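You operate a simulated robot arm through the tools that you are given. There is no shell and no other tool.

The job below is to be done with a simulated robot arm. You get a single attempt, and the scene is never put back.

## Task
Lift the strainer out when the tea has its full colour, then put the lid on.
Fine: three pushes of the pump first, teapot off the drip tray; strainer into the black bowl before the tea turns dark; spill nothing.
Where things are to end (x, y in the base frame): glass teapot within 0.06 m of [0.38, 0.11].

Only the result counts: the job must be done as asked and must still hold three seconds after the hand-in. Knocking over, shifting, dropping, spilling or breaking anything else fails it. A push-on lid holds only when it is set on centred and level and pressed home; a screw cap is set on level and turned clockwise until tight.

## Robot
A 6-joint arm with a two-finger parallel gripper, fixed in place. Base frame: the origin is at the foot of the arm, x ahead of it, y to its left, z up; the work surface is at about z = 0.8. Readings come in m, rad, newtons and seconds.
With the tool pointing down near the work surface it reaches from about 0.24 to 0.64 m from the base axis. Its first joint turns from -1.152 to 1.152 rad. Payload 2.7 kg.
The tool frame sits at the grasp point between the pads (the TCP): z along the fingers, y along the line on which they close. The tips reach 0.023 m beyond it. The gripper opens to 0.094 m. The fingers are 0.038 m wide and 0.01 m thick; the gripper's body (0.054 by 0.096 m) begins 0.039 m behind the TCP.
Orientation is told as [roll, pitch, yaw] about the base's x, y, z axes, in that order, counted from this pose: with the fingers straight down and closing along the base's y, the tool's x points along the base's -x, its y along +y and its z along -z.

## Interface
- The arm moves only by the tool arm_command. Its arguments are lists of equal length, an entry for each row: "xyz": the shift along the base's x, y, z in units of 40 mm (1.0 is 40 mm), a list of three; "angular": the turn, a rotation vector about the base's x, y, z in units of 5 degrees (1.0 is 5 degrees), a list of three; "hand": the gripper command, from -1 (fully open) to 1 (shut), values between in proportion. In form: {"xyz": [[tx, ty, tz], ...], "angular": [[wx, wy, wz], ...], "hand": [hand, ...]}. A call has 1 to 20 rows; each row shifts and turns the commanded pose from where the row before left it. A call with a number of a shift or a turn outside -1 to 1 is refused whole. A row lasts 0.2 s, in which the tool goes at most 0.05 m and 0.15 rad; a call with a longer step from one row to the next is refused whole, and so is a gripper value outside its range. Where a pose cannot be reached the arm comes as near as it can. A force on the tool above 70 N (or 10 N above the force at the start of the call, whichever is more), or a blocked arm, ends the call early, and 0.2 s more pass. Each finger travels about 0.045 m/s and halts on what it meets, pressing with about 32 N; the grip force reading is that of the motor and also rises with nothing between the fingers. The clock runs only during rows and for 0.2 s after the last one: add rows that do not move to give the fingers time. The reply holds the time, the measured pose of the TCP, the force on the tool along the base axes, the opening and the grip force, in the units named above and with some noise, with the torque about the TCP (base axes, N m) and any sound that the robot's microphone picked up, and new pictures: "show" is both (left out), scene, wrist or none.
- Cameras (640 x 400 px; columns grow to the right, rows downward): "scene" is fixed at [0.0811, -0.453, 1.3916]; the picture's right is [0.66, -0.75, 0.00], its down [-0.56, -0.49, -0.67] and it looks along [0.50, 0.44, -0.74] (base axes); focal length 214 px, centre (320, 200). "wrist" rides on the gripper at [0.086, 0.016, -0.075] in the tool frame; the picture's right is [-0.18, 0.98, 0.00], its down [-0.58, -0.11, -0.81] and it looks along [-0.79, -0.15, 0.59] (tool axes); focal length 243 px, centre (320, 200). There is no depth. A picture from a camera that has moved, and an enlarged one, comes with that camera's place and axes in the base frame and with its lens. The place of the scene camera against the robot may be out by one fixed shift of up to 0.012 m in any direction.
- enlarge(camera, box): a new picture of the part [left, top, right, bottom] of that camera's present view, enlarged. It takes no simulated time.
- sign_off(): hands the job in; it is judged then, once.

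Places have to be worked out from the pictures, the camera data and where the tool is seen. Open the gripper and draw the arm clear of the work before you hand the job in, unless the task says otherwise.

The tools are called after "Request:" as name(argument=value, ...) on one line, values as JSON. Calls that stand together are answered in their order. arm_command: Moves the arm, as the interface text tells. Its arguments: {"type":"object","properties":{"xyz":{"type":"array","items":{"type":"array","items":{"type":"number"}}},"angular":{"type":"array","items":{"type":"array","items":{"type":"number"}}},"hand":{"type":"array","items":{"type":"number"}},"show":{"type":"string","enum":["both","scene","wrist","none"]}},"required":["xyz","angular","hand"]} The other tools are called the same way: enlarge (camera, box) takes an enlarged picture of a part of a camera's view; sign_off () hands the job in.

At the start:

```text
time_s: 0.0
tool_pos: [0.3268, 0.1495, 1.2944]
tcp_rot: [0.0, -0.001, 0.001]
force: [0.7, -0.8, -0.9]
moment: [0.0, 0.03, -0.01]
gripper_width: 0.094
grasp_force: 0.2
```

scene: 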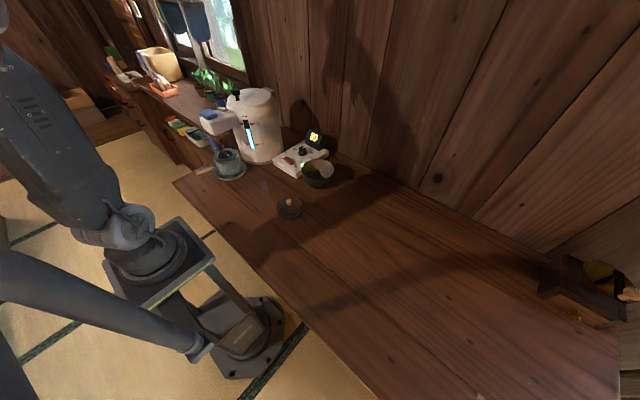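
wrist: 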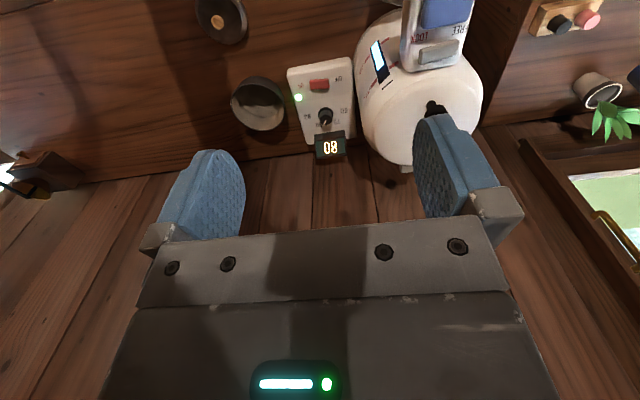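

The scene shows an air pot with a teapot under its spout, a control box, a black bowl and a lid on the table. I'll enlarge both views to look closer before moving.

Request:
enlarge(camera="scene", box=[180, 70, 360, 230])

Request:
enlarge(camera="scene", box=[190, 80, 290, 190])

Request:
enlarge(camera="wrist", box=[180, 0, 520, 200])

```text
2.50 times, centred on (270, 150) of scene
camera zoom: at [0.0811, -0.453, 1.3916], right [0.66, -0.75, 0.0], down [-0.56, -0.49, -0.67], along [0.5, 0.44, -0.74], focal length 536 px, centre (445, 325)
```

zoom: 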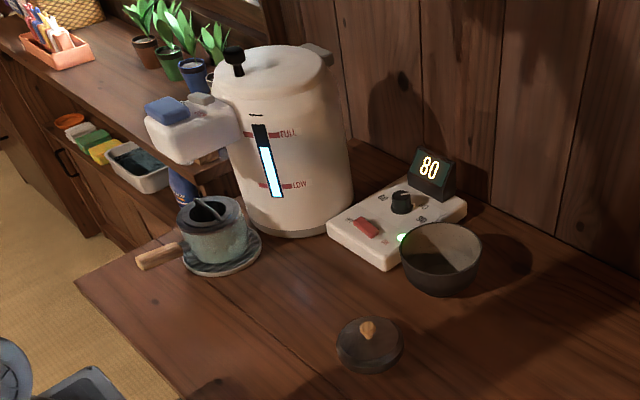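

```text
3.64 times, centred on (240, 135) of scene
camera zoom: at [0.0811, -0.453, 1.3916], right [0.66, -0.75, 0.0], down [-0.56, -0.49, -0.67], along [0.5, 0.44, -0.74], focal length 780 px, centre (611, 436)
```

zoom: 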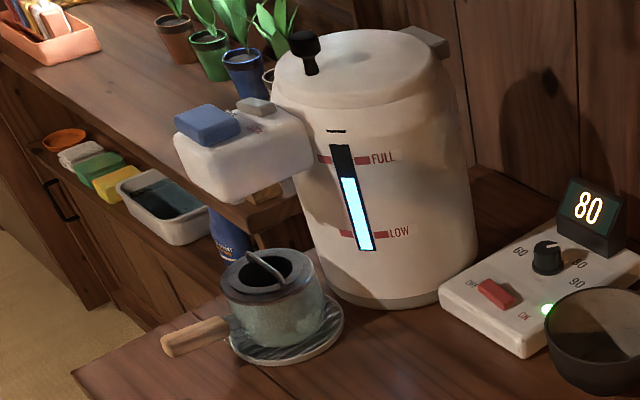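

```text
1.88 times, centred on (350, 100) of wrist
camera zoom: at [0.2391, 0.1662, 1.3689], right [0.18, 0.98, 0.0], down [0.58, -0.11, 0.81], along [0.79, -0.15, -0.59], focal length 457 px, centre (264, 388)
```

zoom: 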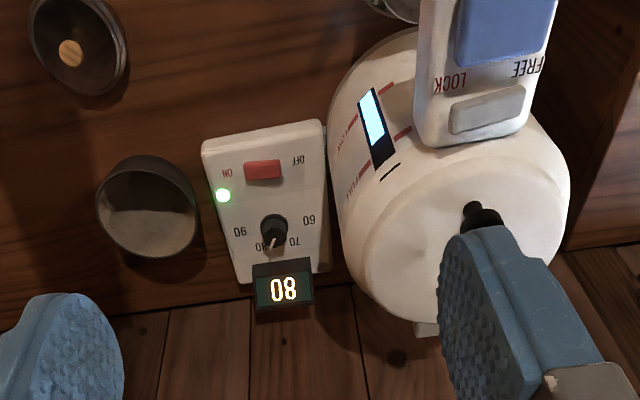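

The pump head (blue button, grey LOCK/FREE slide) looks to be near [0.35, 0.28, 1.05], above the teapot at about [0.345, 0.27]. I'll move back and left, staying high, to see the pump head fully.

Request:
arm_command(xyz=[[-0.8, 0.6, 0], [-0.8, 0.6, 0], [-0.4, 0.6, -0.5], [0, 0.6, -0.5], [0, 0, 0]], angular=[[0, 0, 0], [0, 0, 0], [0, 0, 0], [0, 0, 0], [0, 0, 0]], hand=[-1, -1, -1, -1, -1])

```text
time_s: 1.2
tool_pos: [0.2442, 0.2449, 1.2539]
tcp_rot: [0.0, -0.002, -0.001]
force: [0.0, 0.0, 0.2]
moment: [0.01, -0.02, 0.0]
gripper_width: 0.094
grasp_force: 0.0
camera wrist: at [0.1577, 0.2617, 1.3289], right [0.18, 0.98, 0.0], down [0.58, -0.11, 0.81], along [0.79, -0.15, -0.59], focal length 243 px, centre (320, 200)
```

scene: 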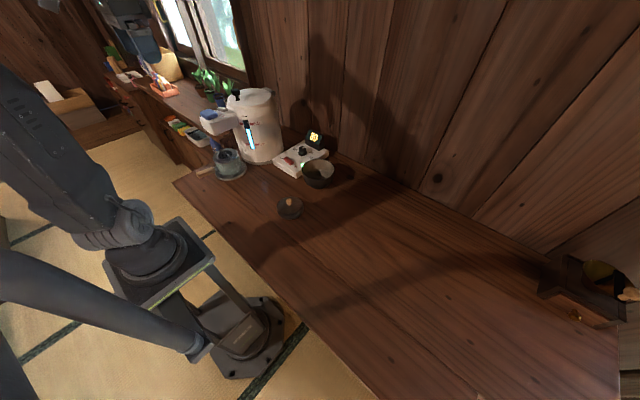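
wrist: 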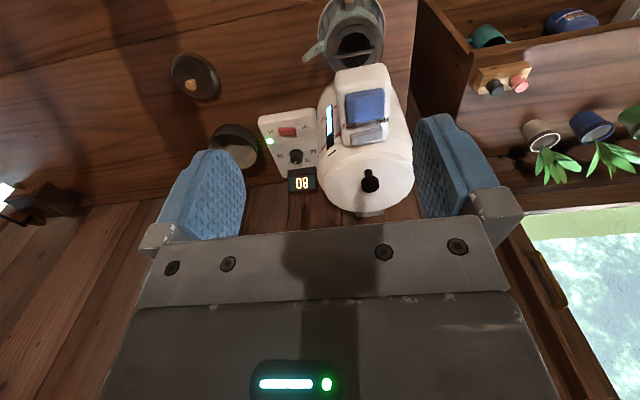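

Now the whole pump head is in view. I'll enlarge it and the teapot.

Request:
enlarge(camera="wrist", box=[320, 55, 420, 155])

Request:
enlarge(camera="wrist", box=[290, 0, 410, 80])

Request:
enlarge(camera="wrist", box=[160, 30, 340, 200])

```text
4.00 times, centred on (370, 105) of wrist
camera zoom: at [0.1577, 0.2617, 1.3289], right [0.18, 0.98, 0.0], down [0.58, -0.11, 0.81], along [0.79, -0.15, -0.59], focal length 970 px, centre (120, 580)
```

zoom: 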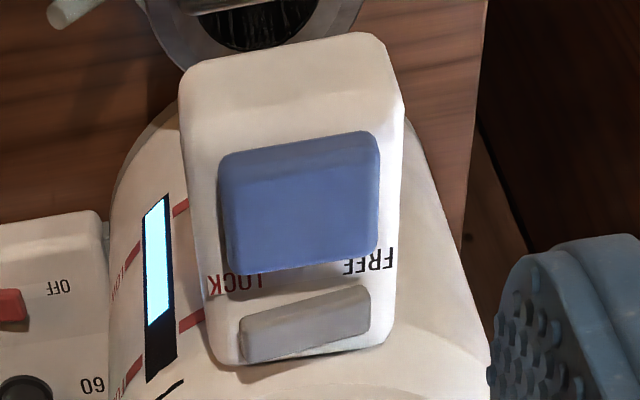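

```text
5.00 times, centred on (350, 40) of wrist
camera zoom: at [0.1577, 0.2617, 1.3289], right [0.18, 0.98, 0.0], down [0.58, -0.11, 0.81], along [0.79, -0.15, -0.59], focal length 1213 px, centre (170, 1000)
```

zoom: 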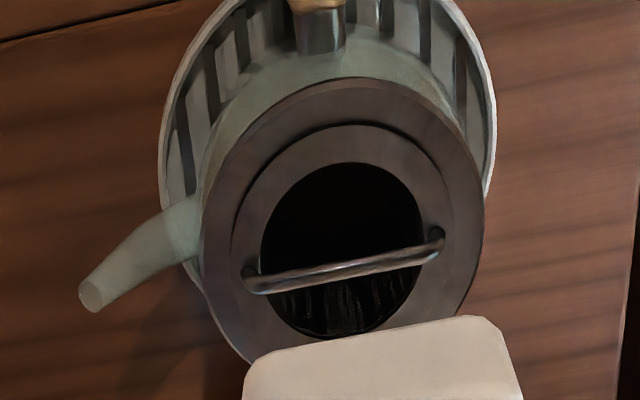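

```text
2.35 times, centred on (250, 115) of wrist
camera zoom: at [0.1577, 0.2617, 1.3289], right [0.18, 0.98, 0.0], down [0.58, -0.11, 0.81], along [0.79, -0.15, -0.59], focal length 571 px, centre (485, 400)
```

zoom: 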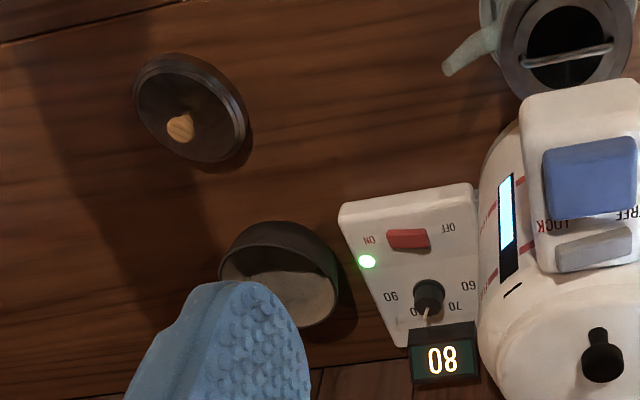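

The slide bar sits slightly toward the FREE side but it's ambiguous. I'll go closer, with the tool at about [0.28, 0.285, 1.19], for a better look and to refine the head's position.

Request:
arm_command(xyz=[[0, 0.5, -0.5], [0.4, 0.5, -0.5], [0.5, 0, -0.6], [0, 0, 0]], angular=[[0, 0, 0], [0, 0, 0], [0, 0, 0], [0, 0, 0]], hand=[-1, -1, -1, -1])

Request:
enlarge(camera="wrist", box=[240, 0, 420, 180])

Request:
enlarge(camera="scene", box=[190, 80, 270, 130])

```text
time_s: 2.2
tool_pos: [0.2818, 0.2878, 1.1895]
tcp_rot: [0.001, -0.001, -0.001]
force: [-0.5, 0.0, -0.3]
moment: [0.0, -0.03, -0.04]
gripper_width: 0.0938
grasp_force: 0.1
camera wrist: at [0.1945, 0.3034, 1.2639], right [0.18, 0.98, 0.0], down [0.58, -0.11, 0.81], along [0.79, -0.15, -0.59], focal length 243 px, centre (320, 200)
```

scene: 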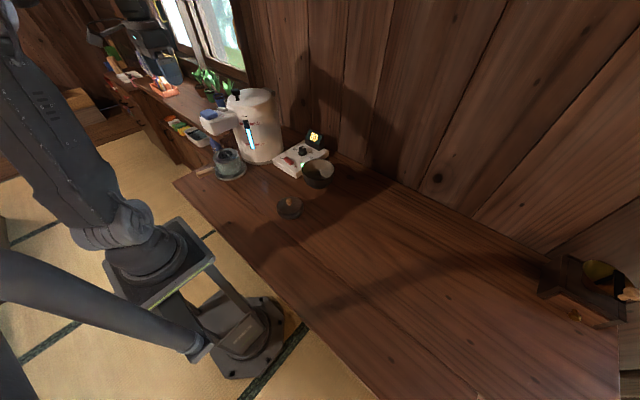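
wrist: 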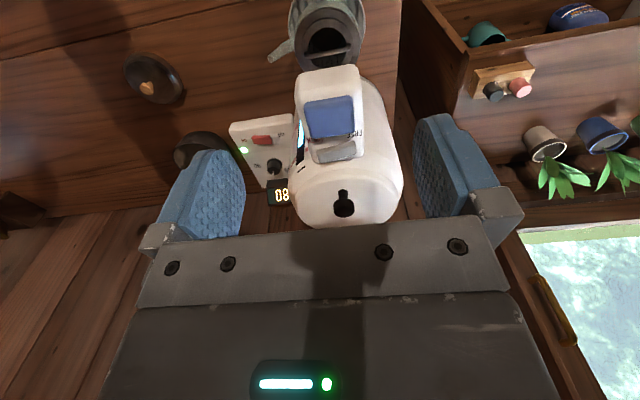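

```text
2.22 times, centred on (330, 90) of wrist
camera zoom: at [0.1945, 0.3034, 1.2639], right [0.18, 0.98, 0.0], down [0.58, -0.11, 0.81], along [0.79, -0.15, -0.59], focal length 539 px, centre (298, 444)
```

zoom: 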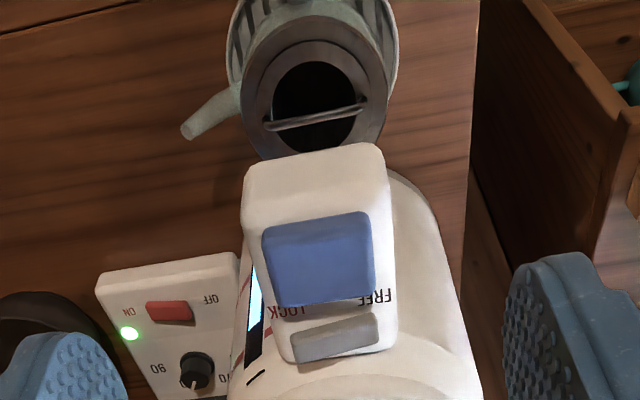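

```text
8.00 times, centred on (230, 105) of scene
camera zoom: at [0.0811, -0.453, 1.3916], right [0.66, -0.75, 0.0], down [-0.56, -0.49, -0.67], along [0.5, 0.44, -0.74], focal length 1716 px, centre (1040, 960)
```

zoom: 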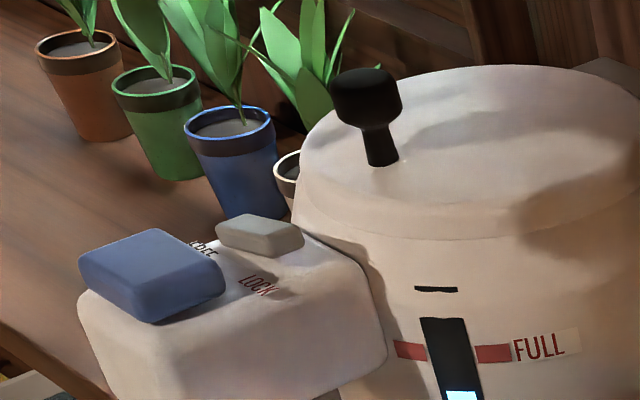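

The slide's state is still ambiguous, so I'll take a larger crop of the slide.

Request:
enlarge(camera="wrist", box=[296, 110, 376, 170])

Request:
enlarge(camera="scene", box=[205, 100, 235, 120])

```text
6.67 times, centred on (336, 140) of wrist
camera zoom: at [0.1945, 0.3034, 1.2639], right [0.18, 0.98, 0.0], down [0.58, -0.11, 0.81], along [0.79, -0.15, -0.59], focal length 1618 px, centre (213, 600)
```

zoom: 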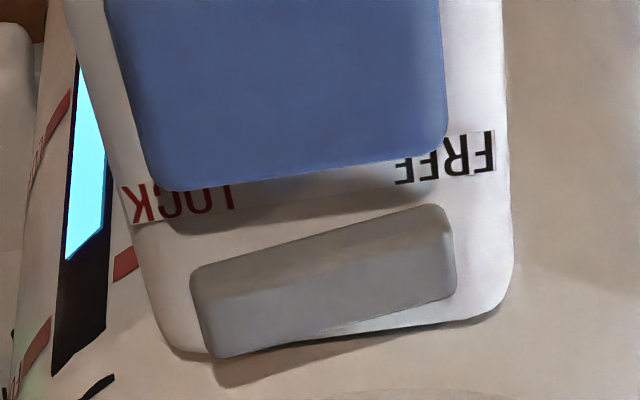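

```text
16.00 times, centred on (220, 110) of scene
camera zoom: at [0.0811, -0.453, 1.3916], right [0.66, -0.75, 0.0], down [-0.56, -0.49, -0.67], along [0.5, 0.44, -0.74], focal length 3432 px, centre (1920, 1640)
```

zoom: 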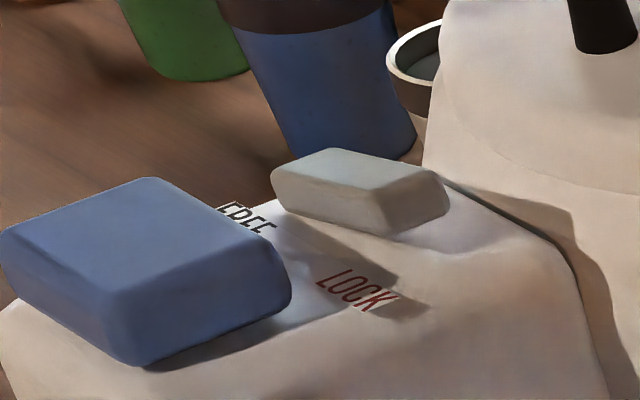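

The bar looks like a rocker with the FREE end down and the LOCK end raised. I'll shut the gripper, go above the button (estimated top centre [0.344, 0.285, 1.045]), and then test with a gentle press.

Request:
arm_command(xyz=[[0.5, 0, 0], [0.5, 0, -0.4], [0.52, -0.07, -0.4], [0, 0, -0.6], [0, 0, -0.6], [0, 0, 0]], angular=[[0, 0, 0], [0, 0, 0], [0, 0, 0], [0, 0, 0], [0, 0, 0], [0, 0, 0]], hand=[1, 1, 1, 1, 1, 1])

Request:
enlarge(camera="wrist", box=[220, 50, 420, 230])

Request:
enlarge(camera="scene", box=[170, 60, 290, 190])

```text
time_s: 3.6
tool_pos: [0.3424, 0.2839, 1.1099]
tcp_rot: [-0.002, -0.002, 0.001]
force: [0.4, 0.4, -0.4]
moment: [0.0, 0.01, -0.01]
gripper_width: 0.0
grasp_force: 31.7
camera wrist: at [0.2559, 0.3006, 1.1838], right [0.18, 0.98, 0.0], down [0.58, -0.11, 0.81], along [0.79, -0.15, -0.59], focal length 243 px, centre (320, 200)
```

scene: 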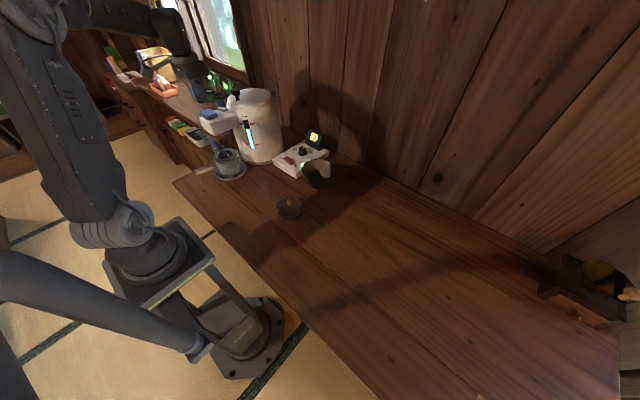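
wrist: 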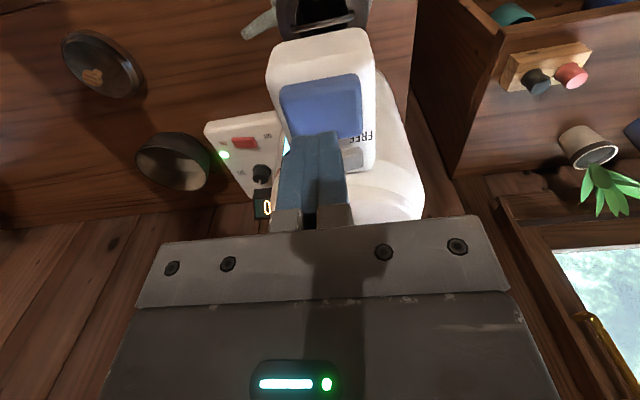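

```text
2.22 times, centred on (320, 140) of wrist
camera zoom: at [0.2559, 0.3006, 1.1838], right [0.18, 0.98, 0.0], down [0.58, -0.11, 0.81], along [0.79, -0.15, -0.59], focal length 539 px, centre (320, 333)
```

zoom: 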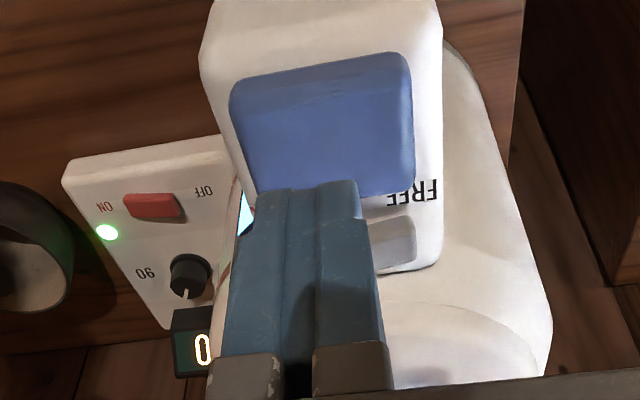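

```text
3.08 times, centred on (230, 125) of scene
camera zoom: at [0.0811, -0.453, 1.3916], right [0.66, -0.75, 0.0], down [-0.56, -0.49, -0.67], along [0.5, 0.44, -0.74], focal length 660 px, centre (597, 431)
```

zoom: 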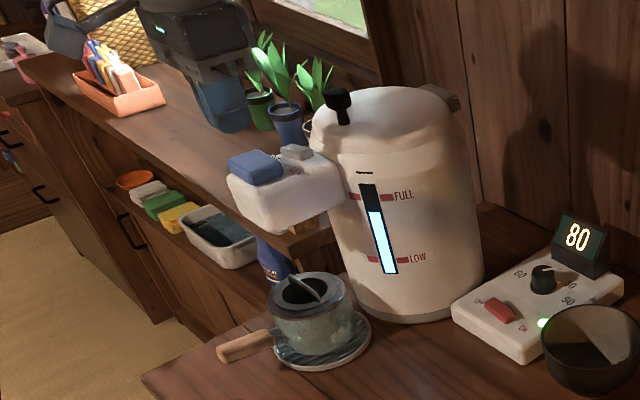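

The closed tips are at z≈1.087 above the button, whose centre I read as [0.345, 0.285], top ≈1.045. I'll descend close to it, then in small steps to feel contact.

Request:
arm_command(xyz=[[0.08, 0.03, -0.4], [0, 0, -0.4], [0, 0, -0.1], [0, 0, -0.1], [0, 0, 0]], angular=[[0, 0, 0], [0, 0, 0], [0, 0, 0], [0, 0, 0], [0, 0, 0]], hand=[1, 1, 1, 1, 1])

Request:
enlarge(camera="scene", box=[180, 70, 270, 190])

Request:
enlarge(camera="wrist", box=[220, 50, 420, 230])

```text
time_s: 4.8
tool_pos: [0.3463, 0.2831, 1.0706]
tcp_rot: [0.0, -0.002, 0.0]
force: [0.9, -1.0, 3.3]
moment: [-0.03, 0.04, 0.02]
gripper_width: 0.0
grasp_force: 32.3
camera wrist: at [0.2598, 0.3014, 1.1447], right [0.18, 0.98, 0.0], down [0.58, -0.11, 0.81], along [0.79, -0.15, -0.59], focal length 243 px, centre (320, 200)
```

scene: 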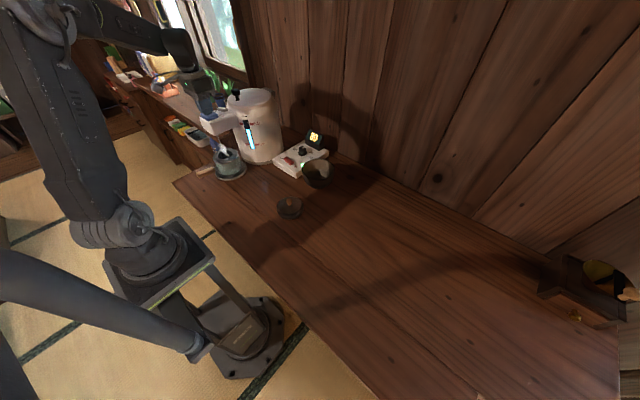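
wrist: 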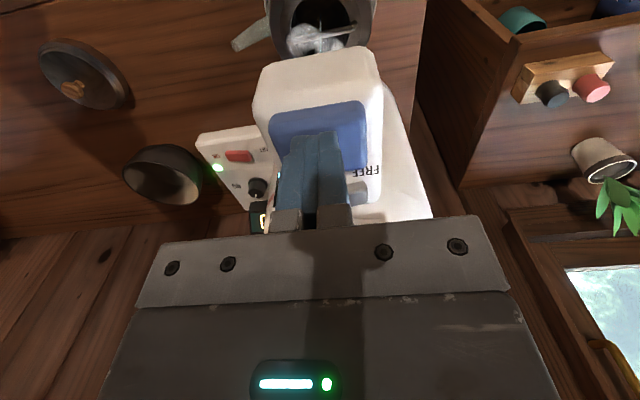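

```text
3.33 times, centred on (225, 130) of scene
camera zoom: at [0.0811, -0.4531, 1.3916], right [0.66, -0.75, 0.0], down [-0.56, -0.49, -0.67], along [0.5, 0.44, -0.74], focal length 715 px, centre (637, 433)
```

zoom: 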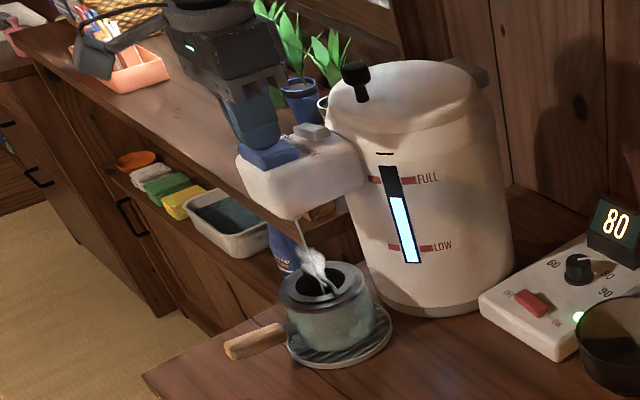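

```text
2.22 times, centred on (320, 140) of wrist
camera zoom: at [0.2598, 0.3014, 1.1447], right [0.18, 0.98, 0.0], down [0.58, -0.11, 0.81], along [0.79, -0.15, -0.59], focal length 539 px, centre (320, 333)
```

zoom: 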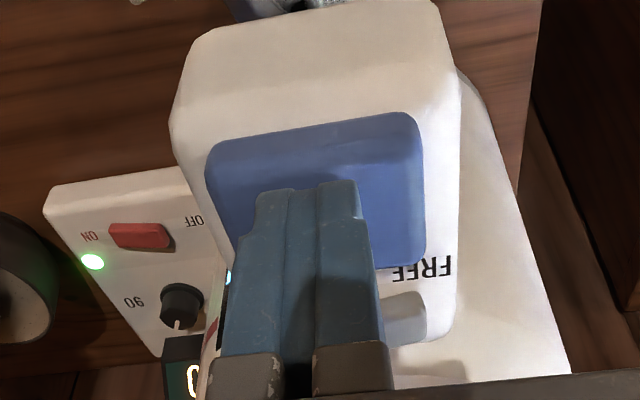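

Water is flowing at just 3 N, so the pump is free and push 1 is under way. I'll complete the stroke gently and then release fully.

Request:
arm_command(xyz=[[0, 0, -0.08], [0, 0, -0.08], [0, 0, 0.5], [0, 0, 0.25]], angular=[[0, 0, 0], [0, 0, 0], [0, 0, 0], [0, 0, 0]], hand=[1, 1, 1, 1])

Request:
enlarge(camera="scene", box=[180, 70, 270, 190])

```text
time_s: 5.8
tool_pos: [0.3456, 0.2841, 1.0942]
tcp_rot: [-0.003, -0.002, 0.001]
force: [0.1, 0.8, -0.2]
moment: [0.0, 0.01, 0.0]
gripper_width: 0.0001
grasp_force: 32.3
camera wrist: at [0.2594, 0.3008, 1.1685], right [0.18, 0.98, 0.0], down [0.58, -0.11, 0.81], along [0.79, -0.15, -0.59], focal length 243 px, centre (320, 200)
```

scene: 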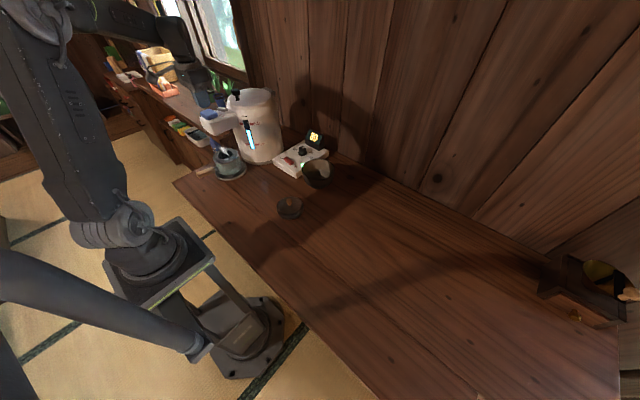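
wrist: 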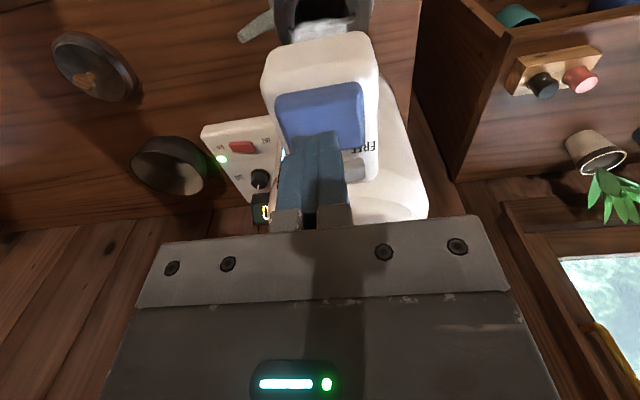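

```text
3.33 times, centred on (225, 130) of scene
camera zoom: at [0.0811, -0.453, 1.3916], right [0.66, -0.75, 0.0], down [-0.56, -0.49, -0.67], along [0.5, 0.44, -0.74], focal length 715 px, centre (637, 433)
```

zoom: 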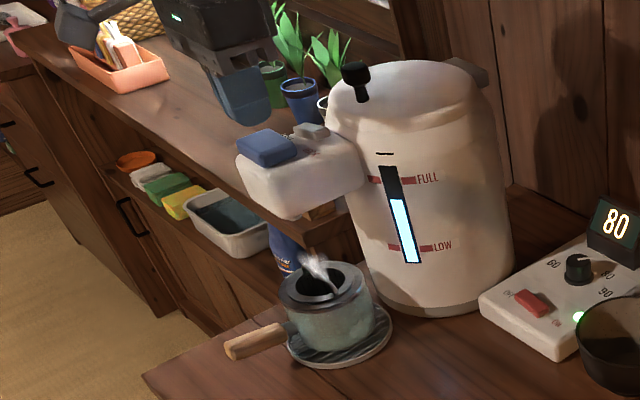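

Push 1 finished: the button is back up and flow stopped. Now push 2, holding briefly at the bottom to read the force.

Request:
arm_command(xyz=[[0, 0, -0.4], [0, 0, -0.4]], angular=[[0, 0, 0], [0, 0, 0]], hand=[1, 1], show="scene")

Request:
enlarge(camera="scene", box=[180, 70, 270, 190])

```text
time_s: 6.4
tool_pos: [0.3471, 0.283, 1.0624]
tcp_rot: [0.004, -0.005, 0.0]
force: [-1.6, 3.3, 9.5]
moment: [0.08, 0.16, -0.1]
gripper_width: 0.0001
grasp_force: 32.1
```

scene: 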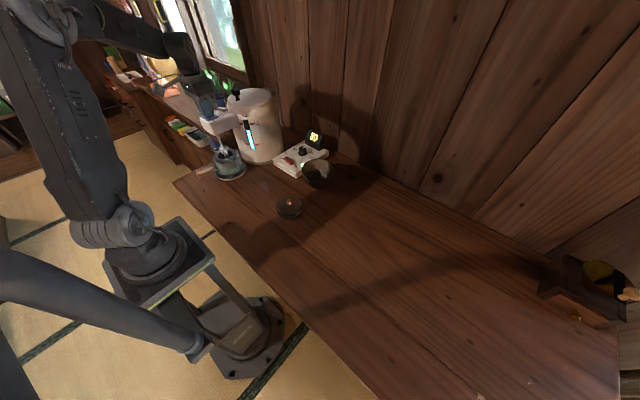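

```text
3.33 times, centred on (225, 130) of scene
camera zoom: at [0.081, -0.453, 1.3916], right [0.66, -0.75, 0.0], down [-0.56, -0.49, -0.67], along [0.5, 0.44, -0.74], focal length 715 px, centre (637, 433)
```

zoom: 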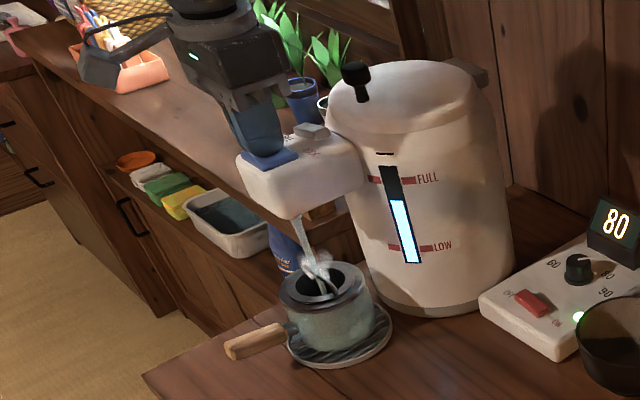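

Button is nearly flush at 9.5 N with water flowing. A small extra step, then full release.

Request:
arm_command(xyz=[[0, 0, -0.05], [0, 0, 0.5], [0, 0, 0.35], [0, 0, 0]], angular=[[0, 0, 0], [0, 0, 0], [0, 0, 0], [0, 0, 0]], hand=[1, 1, 1, 1], show="scene")

Request:
enlarge(camera="scene", box=[180, 70, 270, 190])

```text
time_s: 7.4
tool_pos: [0.3461, 0.2846, 1.0934]
tcp_rot: [0.0, -0.002, -0.001]
force: [0.4, 1.1, 0.6]
moment: [0.01, -0.01, 0.0]
gripper_width: 0.0001
grasp_force: 31.9
```

scene: 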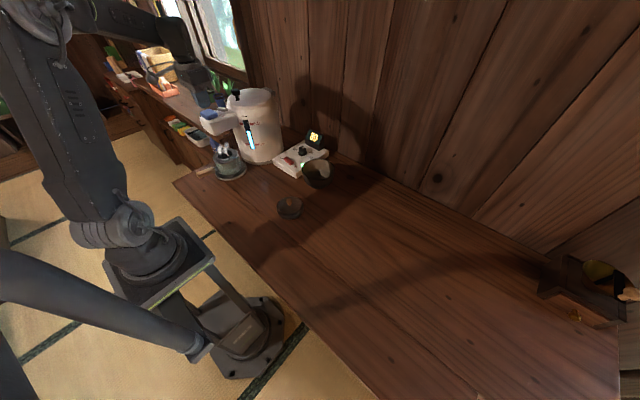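

```text
3.33 times, centred on (225, 130) of scene
camera zoom: at [0.0811, -0.453, 1.3916], right [0.66, -0.75, 0.0], down [-0.56, -0.49, -0.67], along [0.5, 0.44, -0.74], focal length 715 px, centre (637, 433)
```

zoom: 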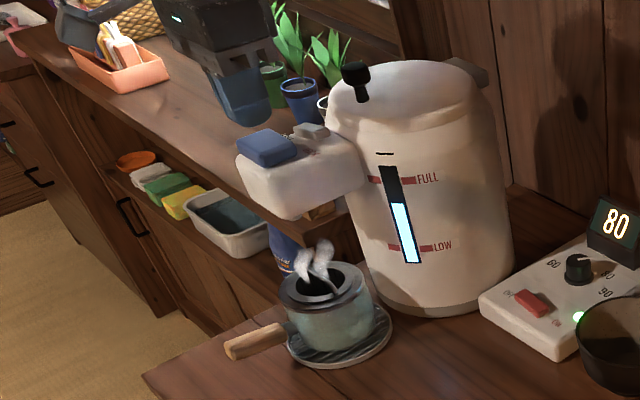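

Two pushes show as two equal drops on the gauge. Now push 3, same as before.

Request:
arm_command(xyz=[[0, 0, -0.4], [0, 0, -0.4], [0, 0, -0.05], [0, 0, 0.5], [0, 0, 0.5], [0, 0, 0.5]], angular=[[0, 0, 0], [0, 0, 0], [0, 0, 0], [0, 0, 0], [0, 0, 0], [0, 0, 0]], hand=[1, 1, 1, 1, 1, 1], show="both")

Request:
enlarge(camera="scene", box=[180, 70, 270, 190])

Request:
enlarge(camera="scene", box=[190, 130, 260, 190])

```text
time_s: 8.8
tool_pos: [0.3453, 0.2833, 1.12]
tcp_rot: [-0.001, -0.002, -0.001]
force: [0.8, 0.3, -0.2]
moment: [-0.04, 0.01, 0.02]
gripper_width: 0.0
grasp_force: 31.7
camera wrist: at [0.2589, 0.3004, 1.195], right [0.18, 0.98, 0.0], down [0.58, -0.11, 0.81], along [0.79, -0.15, -0.59], focal length 243 px, centre (320, 200)
```

scene: 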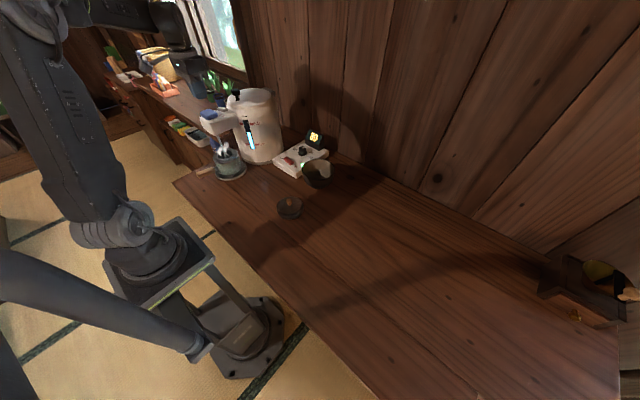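
wrist: 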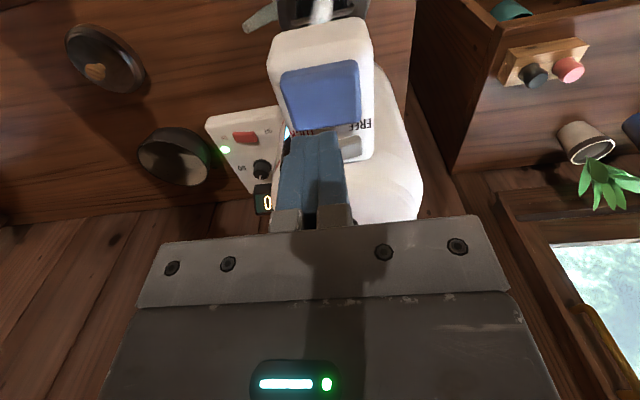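

```text
3.33 times, centred on (225, 130) of scene
camera zoom: at [0.0811, -0.453, 1.3916], right [0.66, -0.75, 0.0], down [-0.56, -0.49, -0.67], along [0.5, 0.44, -0.74], focal length 715 px, centre (637, 433)
```

zoom: 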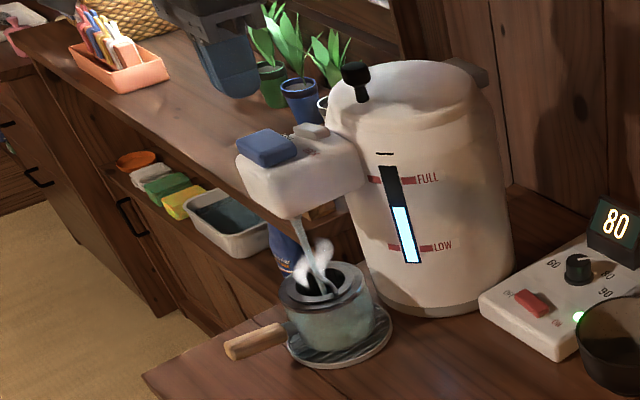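

```text
6.67 times, centred on (225, 160) of scene
camera zoom: at [0.0811, -0.453, 1.3916], right [0.66, -0.75, 0.0], down [-0.56, -0.49, -0.67], along [0.5, 0.44, -0.74], focal length 1430 px, centre (953, 467)
```

zoom: 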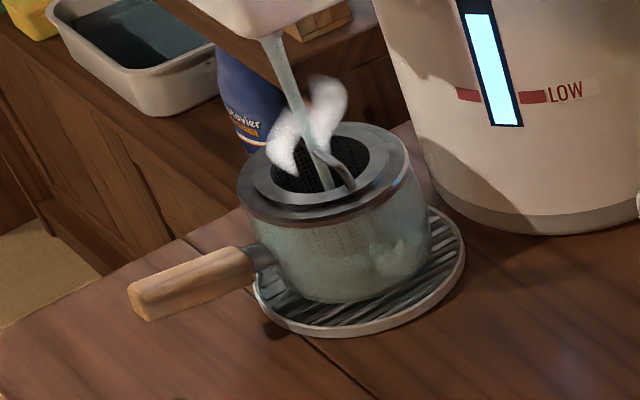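

Three shots are in and the third is finishing; the teapot's wooden handle runs along about −x from the pot (≈[0.29,0.285] to [0.235,0.285], z≈0.855). To stay clear of the pump head I'll back off, tilt the hand so the fingers point forward-down, open partly, and lower to look at the handle.

Request:
arm_command(xyz=[[-0.65, 0, 0.2], [-0.65, 0, 0], [-0.65, 0, 0], [-0.65, 0, 0], [-0.65, 0, 0], [0, 0, -1], [0, 0, -1], [0, 0, -1], [0, 0, -1], [0, 0, 0]], angular=[[0, 0, 0], [0, -1, 0], [0, -1, 0], [0, -1, 0], [0, -1, 0], [0, -1, 0], [0, 0, 0], [0, 0, 0], [0, 0, 0], [0, 0, 0]], hand=[1, 1, 1, 0.5, 0, -0.3, -0.3, -0.3, -0.3, -0.3])

Request:
enlarge(camera="scene", box=[170, 90, 290, 190])

Request:
enlarge(camera="wrist", box=[200, 60, 440, 240])

```text
time_s: 11.0
tool_pos: [0.2511, 0.2651, 0.9668]
tcp_rot: [-0.002, -0.439, 0.0]
force: [-0.4, 0.0, 0.0]
moment: [0.02, 0.02, -0.01]
gripper_width: 0.061
grasp_force: 0.0
out of reach, approached as far as the arm can: row 5, 6
camera wrist: at [0.1407, 0.2826, 0.9975], right [0.17, 0.98, 0.08], down [0.18, -0.11, 0.98], along [0.97, -0.15, -0.2], focal length 243 px, centre (320, 200)
```

scene: 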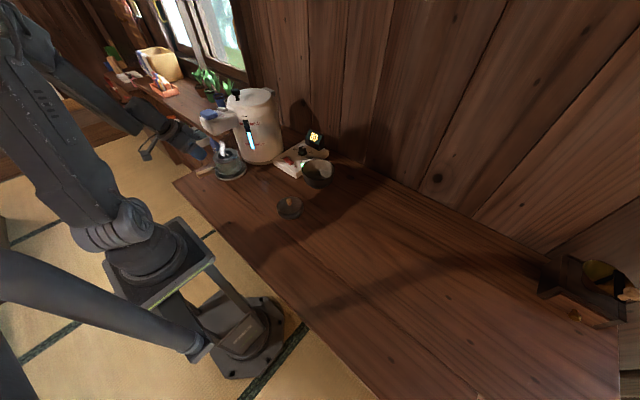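
wrist: 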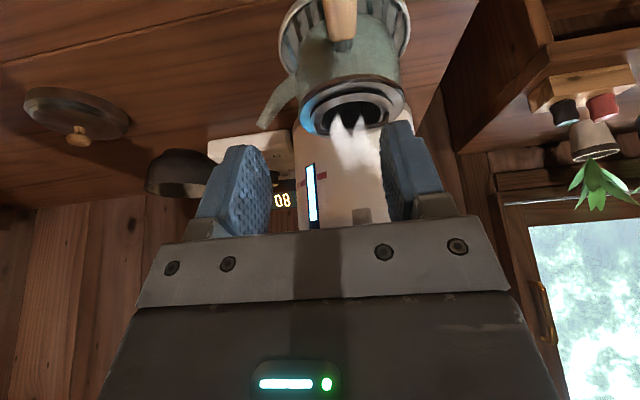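

```text
4.00 times, centred on (230, 140) of scene
camera zoom: at [0.0811, -0.453, 1.3916], right [0.66, -0.75, 0.0], down [-0.56, -0.49, -0.67], along [0.5, 0.44, -0.74], focal length 858 px, centre (680, 440)
```

zoom: 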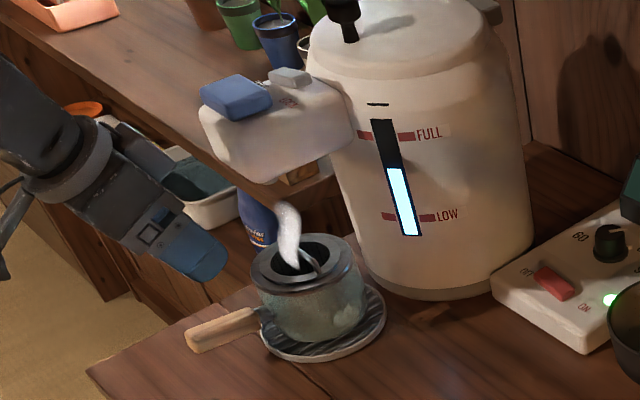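

```text
2.22 times, centred on (320, 150) of wrist
camera zoom: at [0.1407, 0.2826, 0.9975], right [0.17, 0.98, 0.08], down [0.18, -0.11, 0.98], along [0.97, -0.15, -0.2], focal length 539 px, centre (320, 311)
```

zoom: 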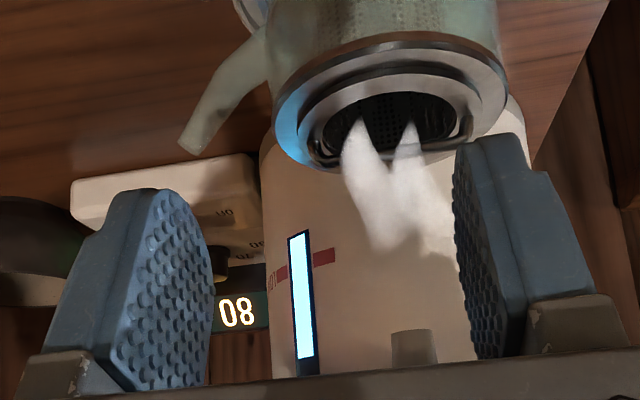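

The rim triangulates to [0.34, 0.287, 0.877], and the handle runs along −x at y≈0.285, z≈0.86, from its collar at x≈0.285. I'll reduce the tilt to 15°, go above the handle at x≈0.258 and check.

Request:
arm_command(xyz=[[0.1, 0.25, -0.4], [0.08, 0.25, -0.4], [0, 0, -0.8], [0, 0, 0]], angular=[[0, 1, 0], [0, 1, 0], [0, 0, 0], [0, 0, 0]], hand=[-0.3, -0.3, -0.3, -0.3])

Request:
enlarge(camera="scene", box=[170, 90, 290, 190])

Request:
enlarge(camera="wrist", box=[200, 60, 440, 240])

```text
time_s: 12.0
tool_pos: [0.2584, 0.2863, 0.9061]
tcp_rot: [0.0, -0.262, 0.0]
force: [0.6, 0.2, -0.1]
moment: [0.0, -0.01, -0.02]
gripper_width: 0.0612
grasp_force: 0.0
camera wrist: at [0.1561, 0.3032, 0.9543], right [0.18, 0.98, 0.05], down [0.35, -0.11, 0.93], along [0.92, -0.15, -0.36], focal length 243 px, centre (320, 200)
```

scene: 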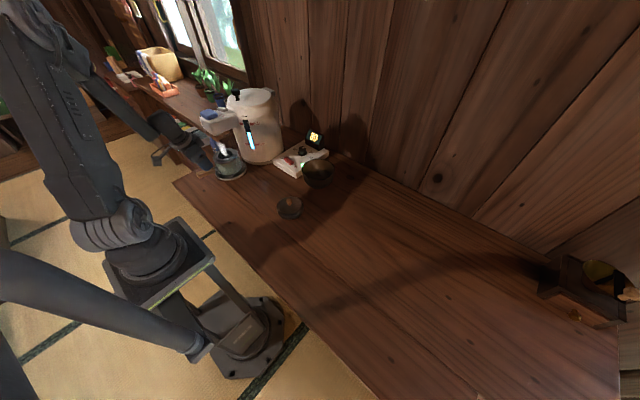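
wrist: 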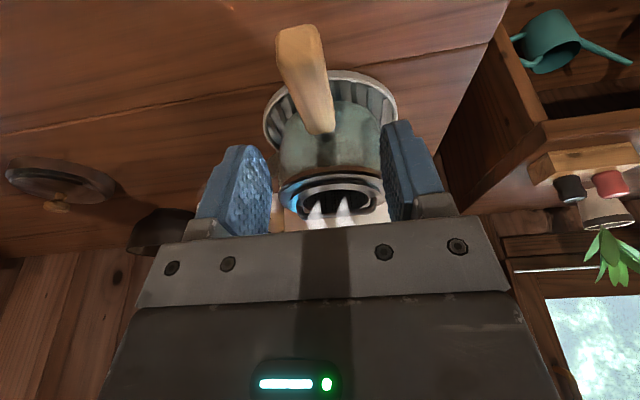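

```text
4.00 times, centred on (230, 140) of scene
camera zoom: at [0.0811, -0.453, 1.3916], right [0.66, -0.75, 0.0], down [-0.56, -0.49, -0.67], along [0.5, 0.44, -0.74], focal length 858 px, centre (680, 440)
```

zoom: 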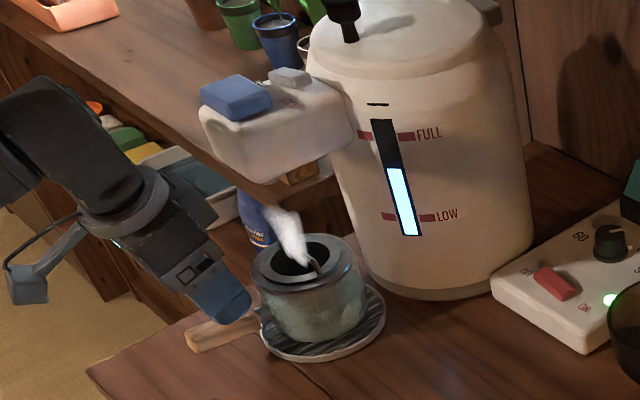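

```text
2.22 times, centred on (320, 150) of wrist
camera zoom: at [0.1561, 0.3032, 0.9543], right [0.18, 0.98, 0.05], down [0.35, -0.11, 0.93], along [0.92, -0.15, -0.36], focal length 539 px, centre (320, 311)
```

zoom: 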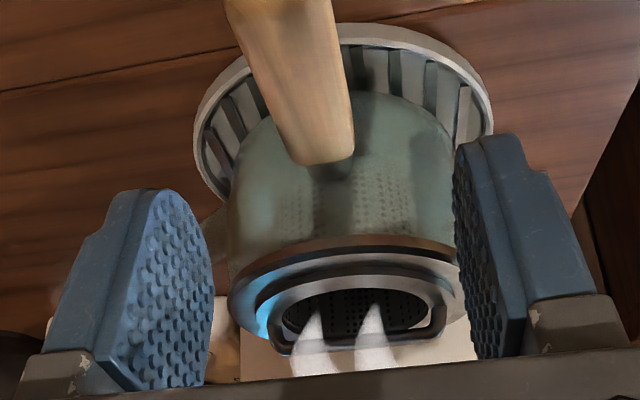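

The handle is centred between the fingers (y≈0.286). I'll go down 45 mm and close on it.

Request:
arm_command(xyz=[[0.1, 0, -0.6], [0, 0, -0.55], [0, 0, 0], [0, 0, 0], [0, 0, 0], [0, 0, 0]], angular=[[0, 0, 0], [0, 0, 0], [0, 0, 0], [0, 0, 0], [0, 0, 0], [0, 0, 0]], hand=[-0.3, -0.3, -0.3, 1, 1, 1])

Request:
enlarge(camera="scene", box=[170, 90, 290, 190])

Request:
enlarge(camera="wrist", box=[200, 60, 440, 240])

```text
time_s: 13.4
tool_pos: [0.2624, 0.2848, 0.858]
tcp_rot: [0.001, -0.263, 0.0]
force: [0.7, -0.3, 0.3]
moment: [0.08, -0.02, -0.04]
gripper_width: 0.0199
grasp_force: 32.3
camera wrist: at [0.1601, 0.3018, 0.9073], right [0.18, 0.98, 0.05], down [0.35, -0.11, 0.93], along [0.92, -0.15, -0.36], focal length 243 px, centre (320, 200)
```

scene: 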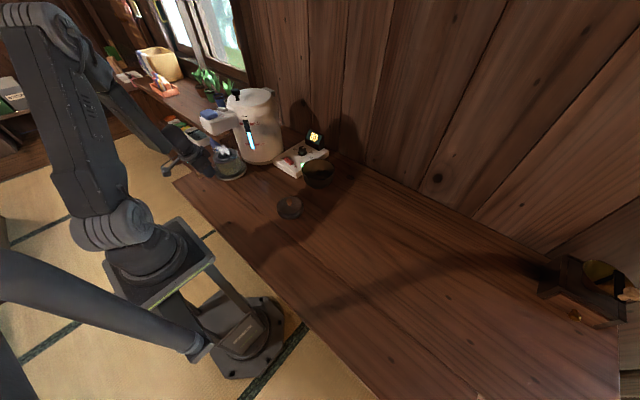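
wrist: 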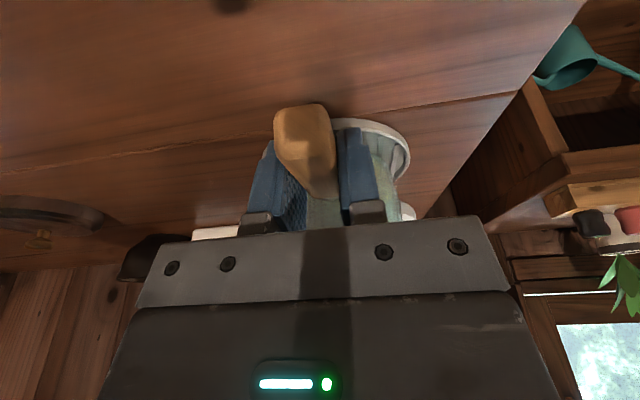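

```text
4.00 times, centred on (230, 140) of scene
camera zoom: at [0.0811, -0.453, 1.3916], right [0.66, -0.75, 0.0], down [-0.56, -0.49, -0.67], along [0.5, 0.44, -0.74], focal length 858 px, centre (680, 440)
```

zoom: 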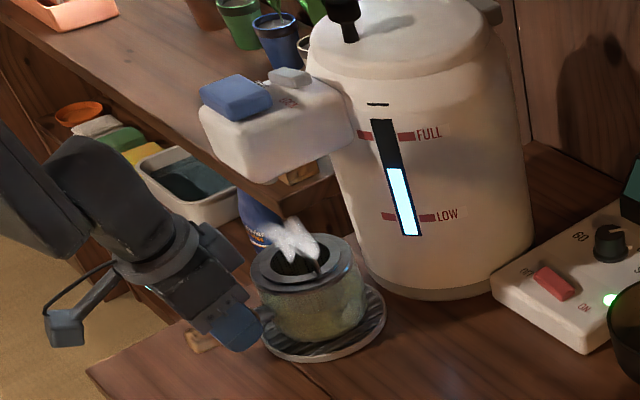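

```text
2.22 times, centred on (320, 150) of wrist
camera zoom: at [0.1601, 0.3018, 0.9073], right [0.18, 0.98, 0.05], down [0.35, -0.11, 0.93], along [0.92, -0.15, -0.36], focal length 539 px, centre (320, 311)
```

zoom: 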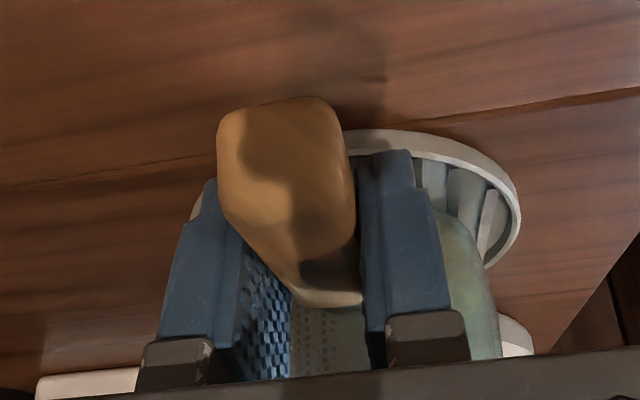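

The handle is gripped (20 mm) and the tea is starting to take colour. I'll lift slowly 20 mm and check for tilt.

Request:
arm_command(xyz=[[0, 0, 0.1], [0, 0, 0.2], [0, 0, 0.25]], angular=[[0, 0, 0], [0, 0, 0], [0, 0, 0]], hand=[1, 1, 1])

Request:
enlarge(camera="scene", box=[170, 90, 290, 190])

```text
time_s: 14.2
tool_pos: [0.2632, 0.2867, 0.8802]
tcp_rot: [0.002, -0.262, 0.0]
force: [-0.5, 0.1, -6.0]
moment: [0.02, 0.34, -0.01]
gripper_width: 0.0197
grasp_force: 32.0
camera wrist: at [0.1598, 0.3035, 0.9292], right [0.18, 0.98, 0.05], down [0.35, -0.11, 0.93], along [0.92, -0.15, -0.36], focal length 243 px, centre (320, 200)
```

scene: 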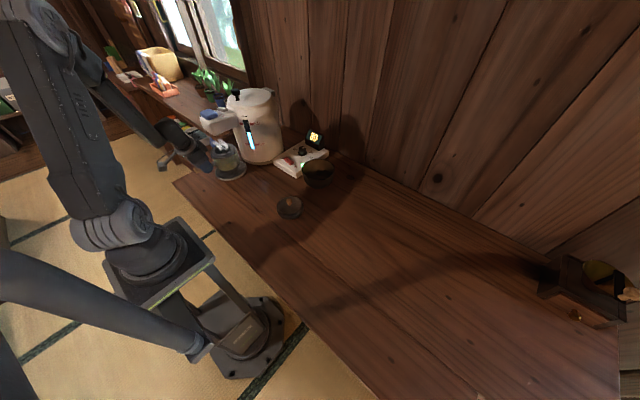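
wrist: 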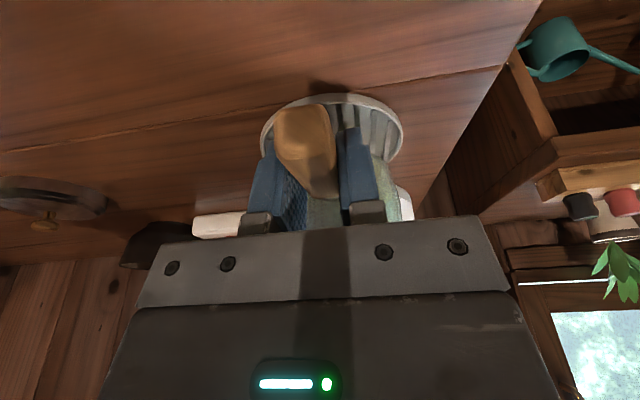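

```text
4.00 times, centred on (230, 140) of scene
camera zoom: at [0.0812, -0.453, 1.3916], right [0.66, -0.75, 0.0], down [-0.56, -0.49, -0.67], along [0.5, 0.44, -0.74], focal length 858 px, centre (680, 440)
```

zoom: 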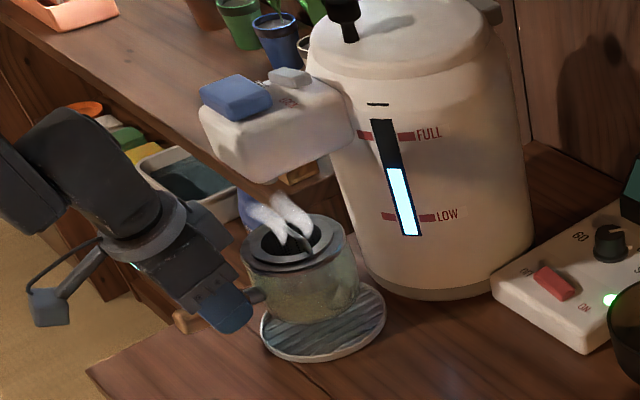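

The pot came up level with 6 N on the tool and no slip. I'll carry it smoothly −y and then +x with a 15° yaw, aiming for the pot centre at about [0.395, 0.115].

Request:
arm_command(xyz=[[0, -0.2, 0.15], [0, -0.4, 0.05], [0.05, -0.6, 0], [0.1, -0.6, 0], [0.2, -0.6, 0], [0.3, -0.5, 0], [0.3, -0.4, 0], [0.27, -0.3, 0], [0.2, -0.17, 0], [0, -0.08, 0], [0, 0, 0]], angular=[[0, 0, 0], [0, 0, 0], [0, 0, -0.3], [0, 0, -0.5], [0, 0, -0.5], [0, 0, -0.5], [0, 0, -0.5], [0, 0, -0.4], [0, 0, -0.3], [0, 0, 0], [0, 0, 0]], hand=[1, 1, 1, 1, 1, 1, 1, 1, 1, 1, 1])

Request:
enlarge(camera="scene", box=[190, 100, 350, 230])

Request:
enlarge(camera="wrist", box=[200, 60, 440, 240])

```text
time_s: 16.6
tool_pos: [0.3195, 0.1328, 0.8881]
tcp_rot: [-0.001, -0.263, -0.262]
force: [-0.7, 0.1, -5.6]
moment: [0.12, 0.34, -0.02]
gripper_width: 0.0198
grasp_force: 31.9
camera wrist: at [0.2239, 0.1758, 0.9375], right [0.43, 0.9, 0.05], down [0.31, -0.2, 0.93], along [0.85, -0.38, -0.36], focal length 243 px, centre (320, 200)
```

scene: 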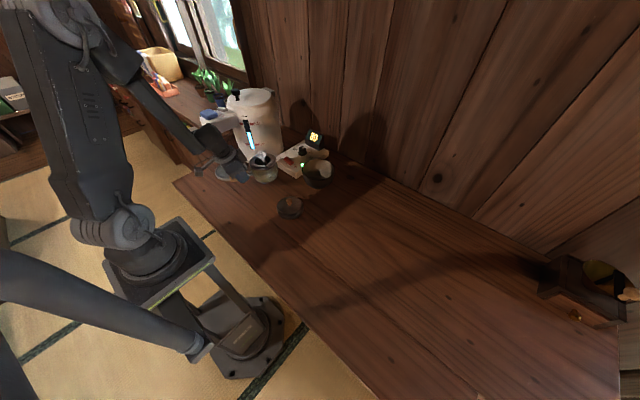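
wrist: 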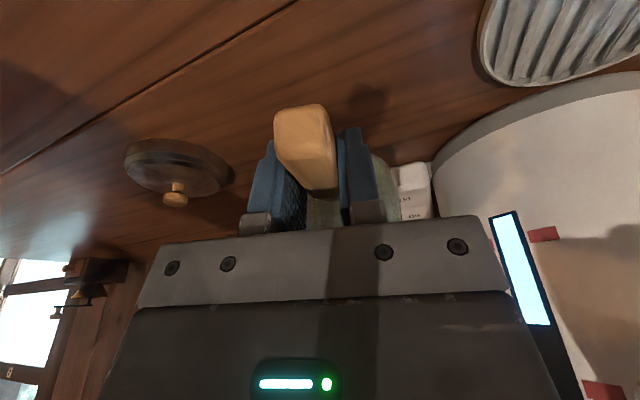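

```text
3.08 times, centred on (270, 165) of scene
camera zoom: at [0.0812, -0.453, 1.3916], right [0.66, -0.75, 0.0], down [-0.56, -0.49, -0.67], along [0.5, 0.44, -0.74], focal length 660 px, centre (474, 308)
```

zoom: 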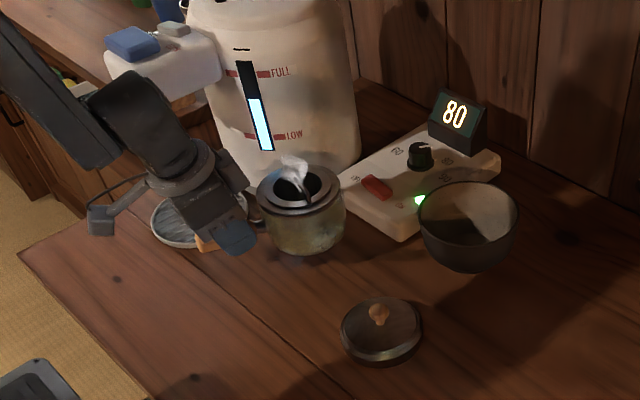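

```text
2.22 times, centred on (320, 150) of wrist
camera zoom: at [0.2239, 0.1758, 0.9375], right [0.43, 0.9, 0.05], down [0.31, -0.2, 0.93], along [0.85, -0.38, -0.36], focal length 539 px, centre (320, 311)
```

zoom: 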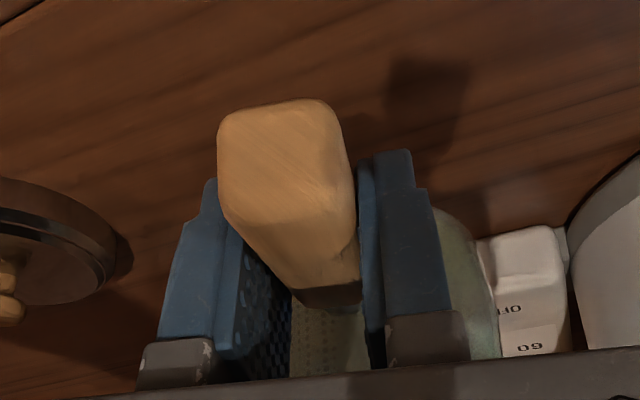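

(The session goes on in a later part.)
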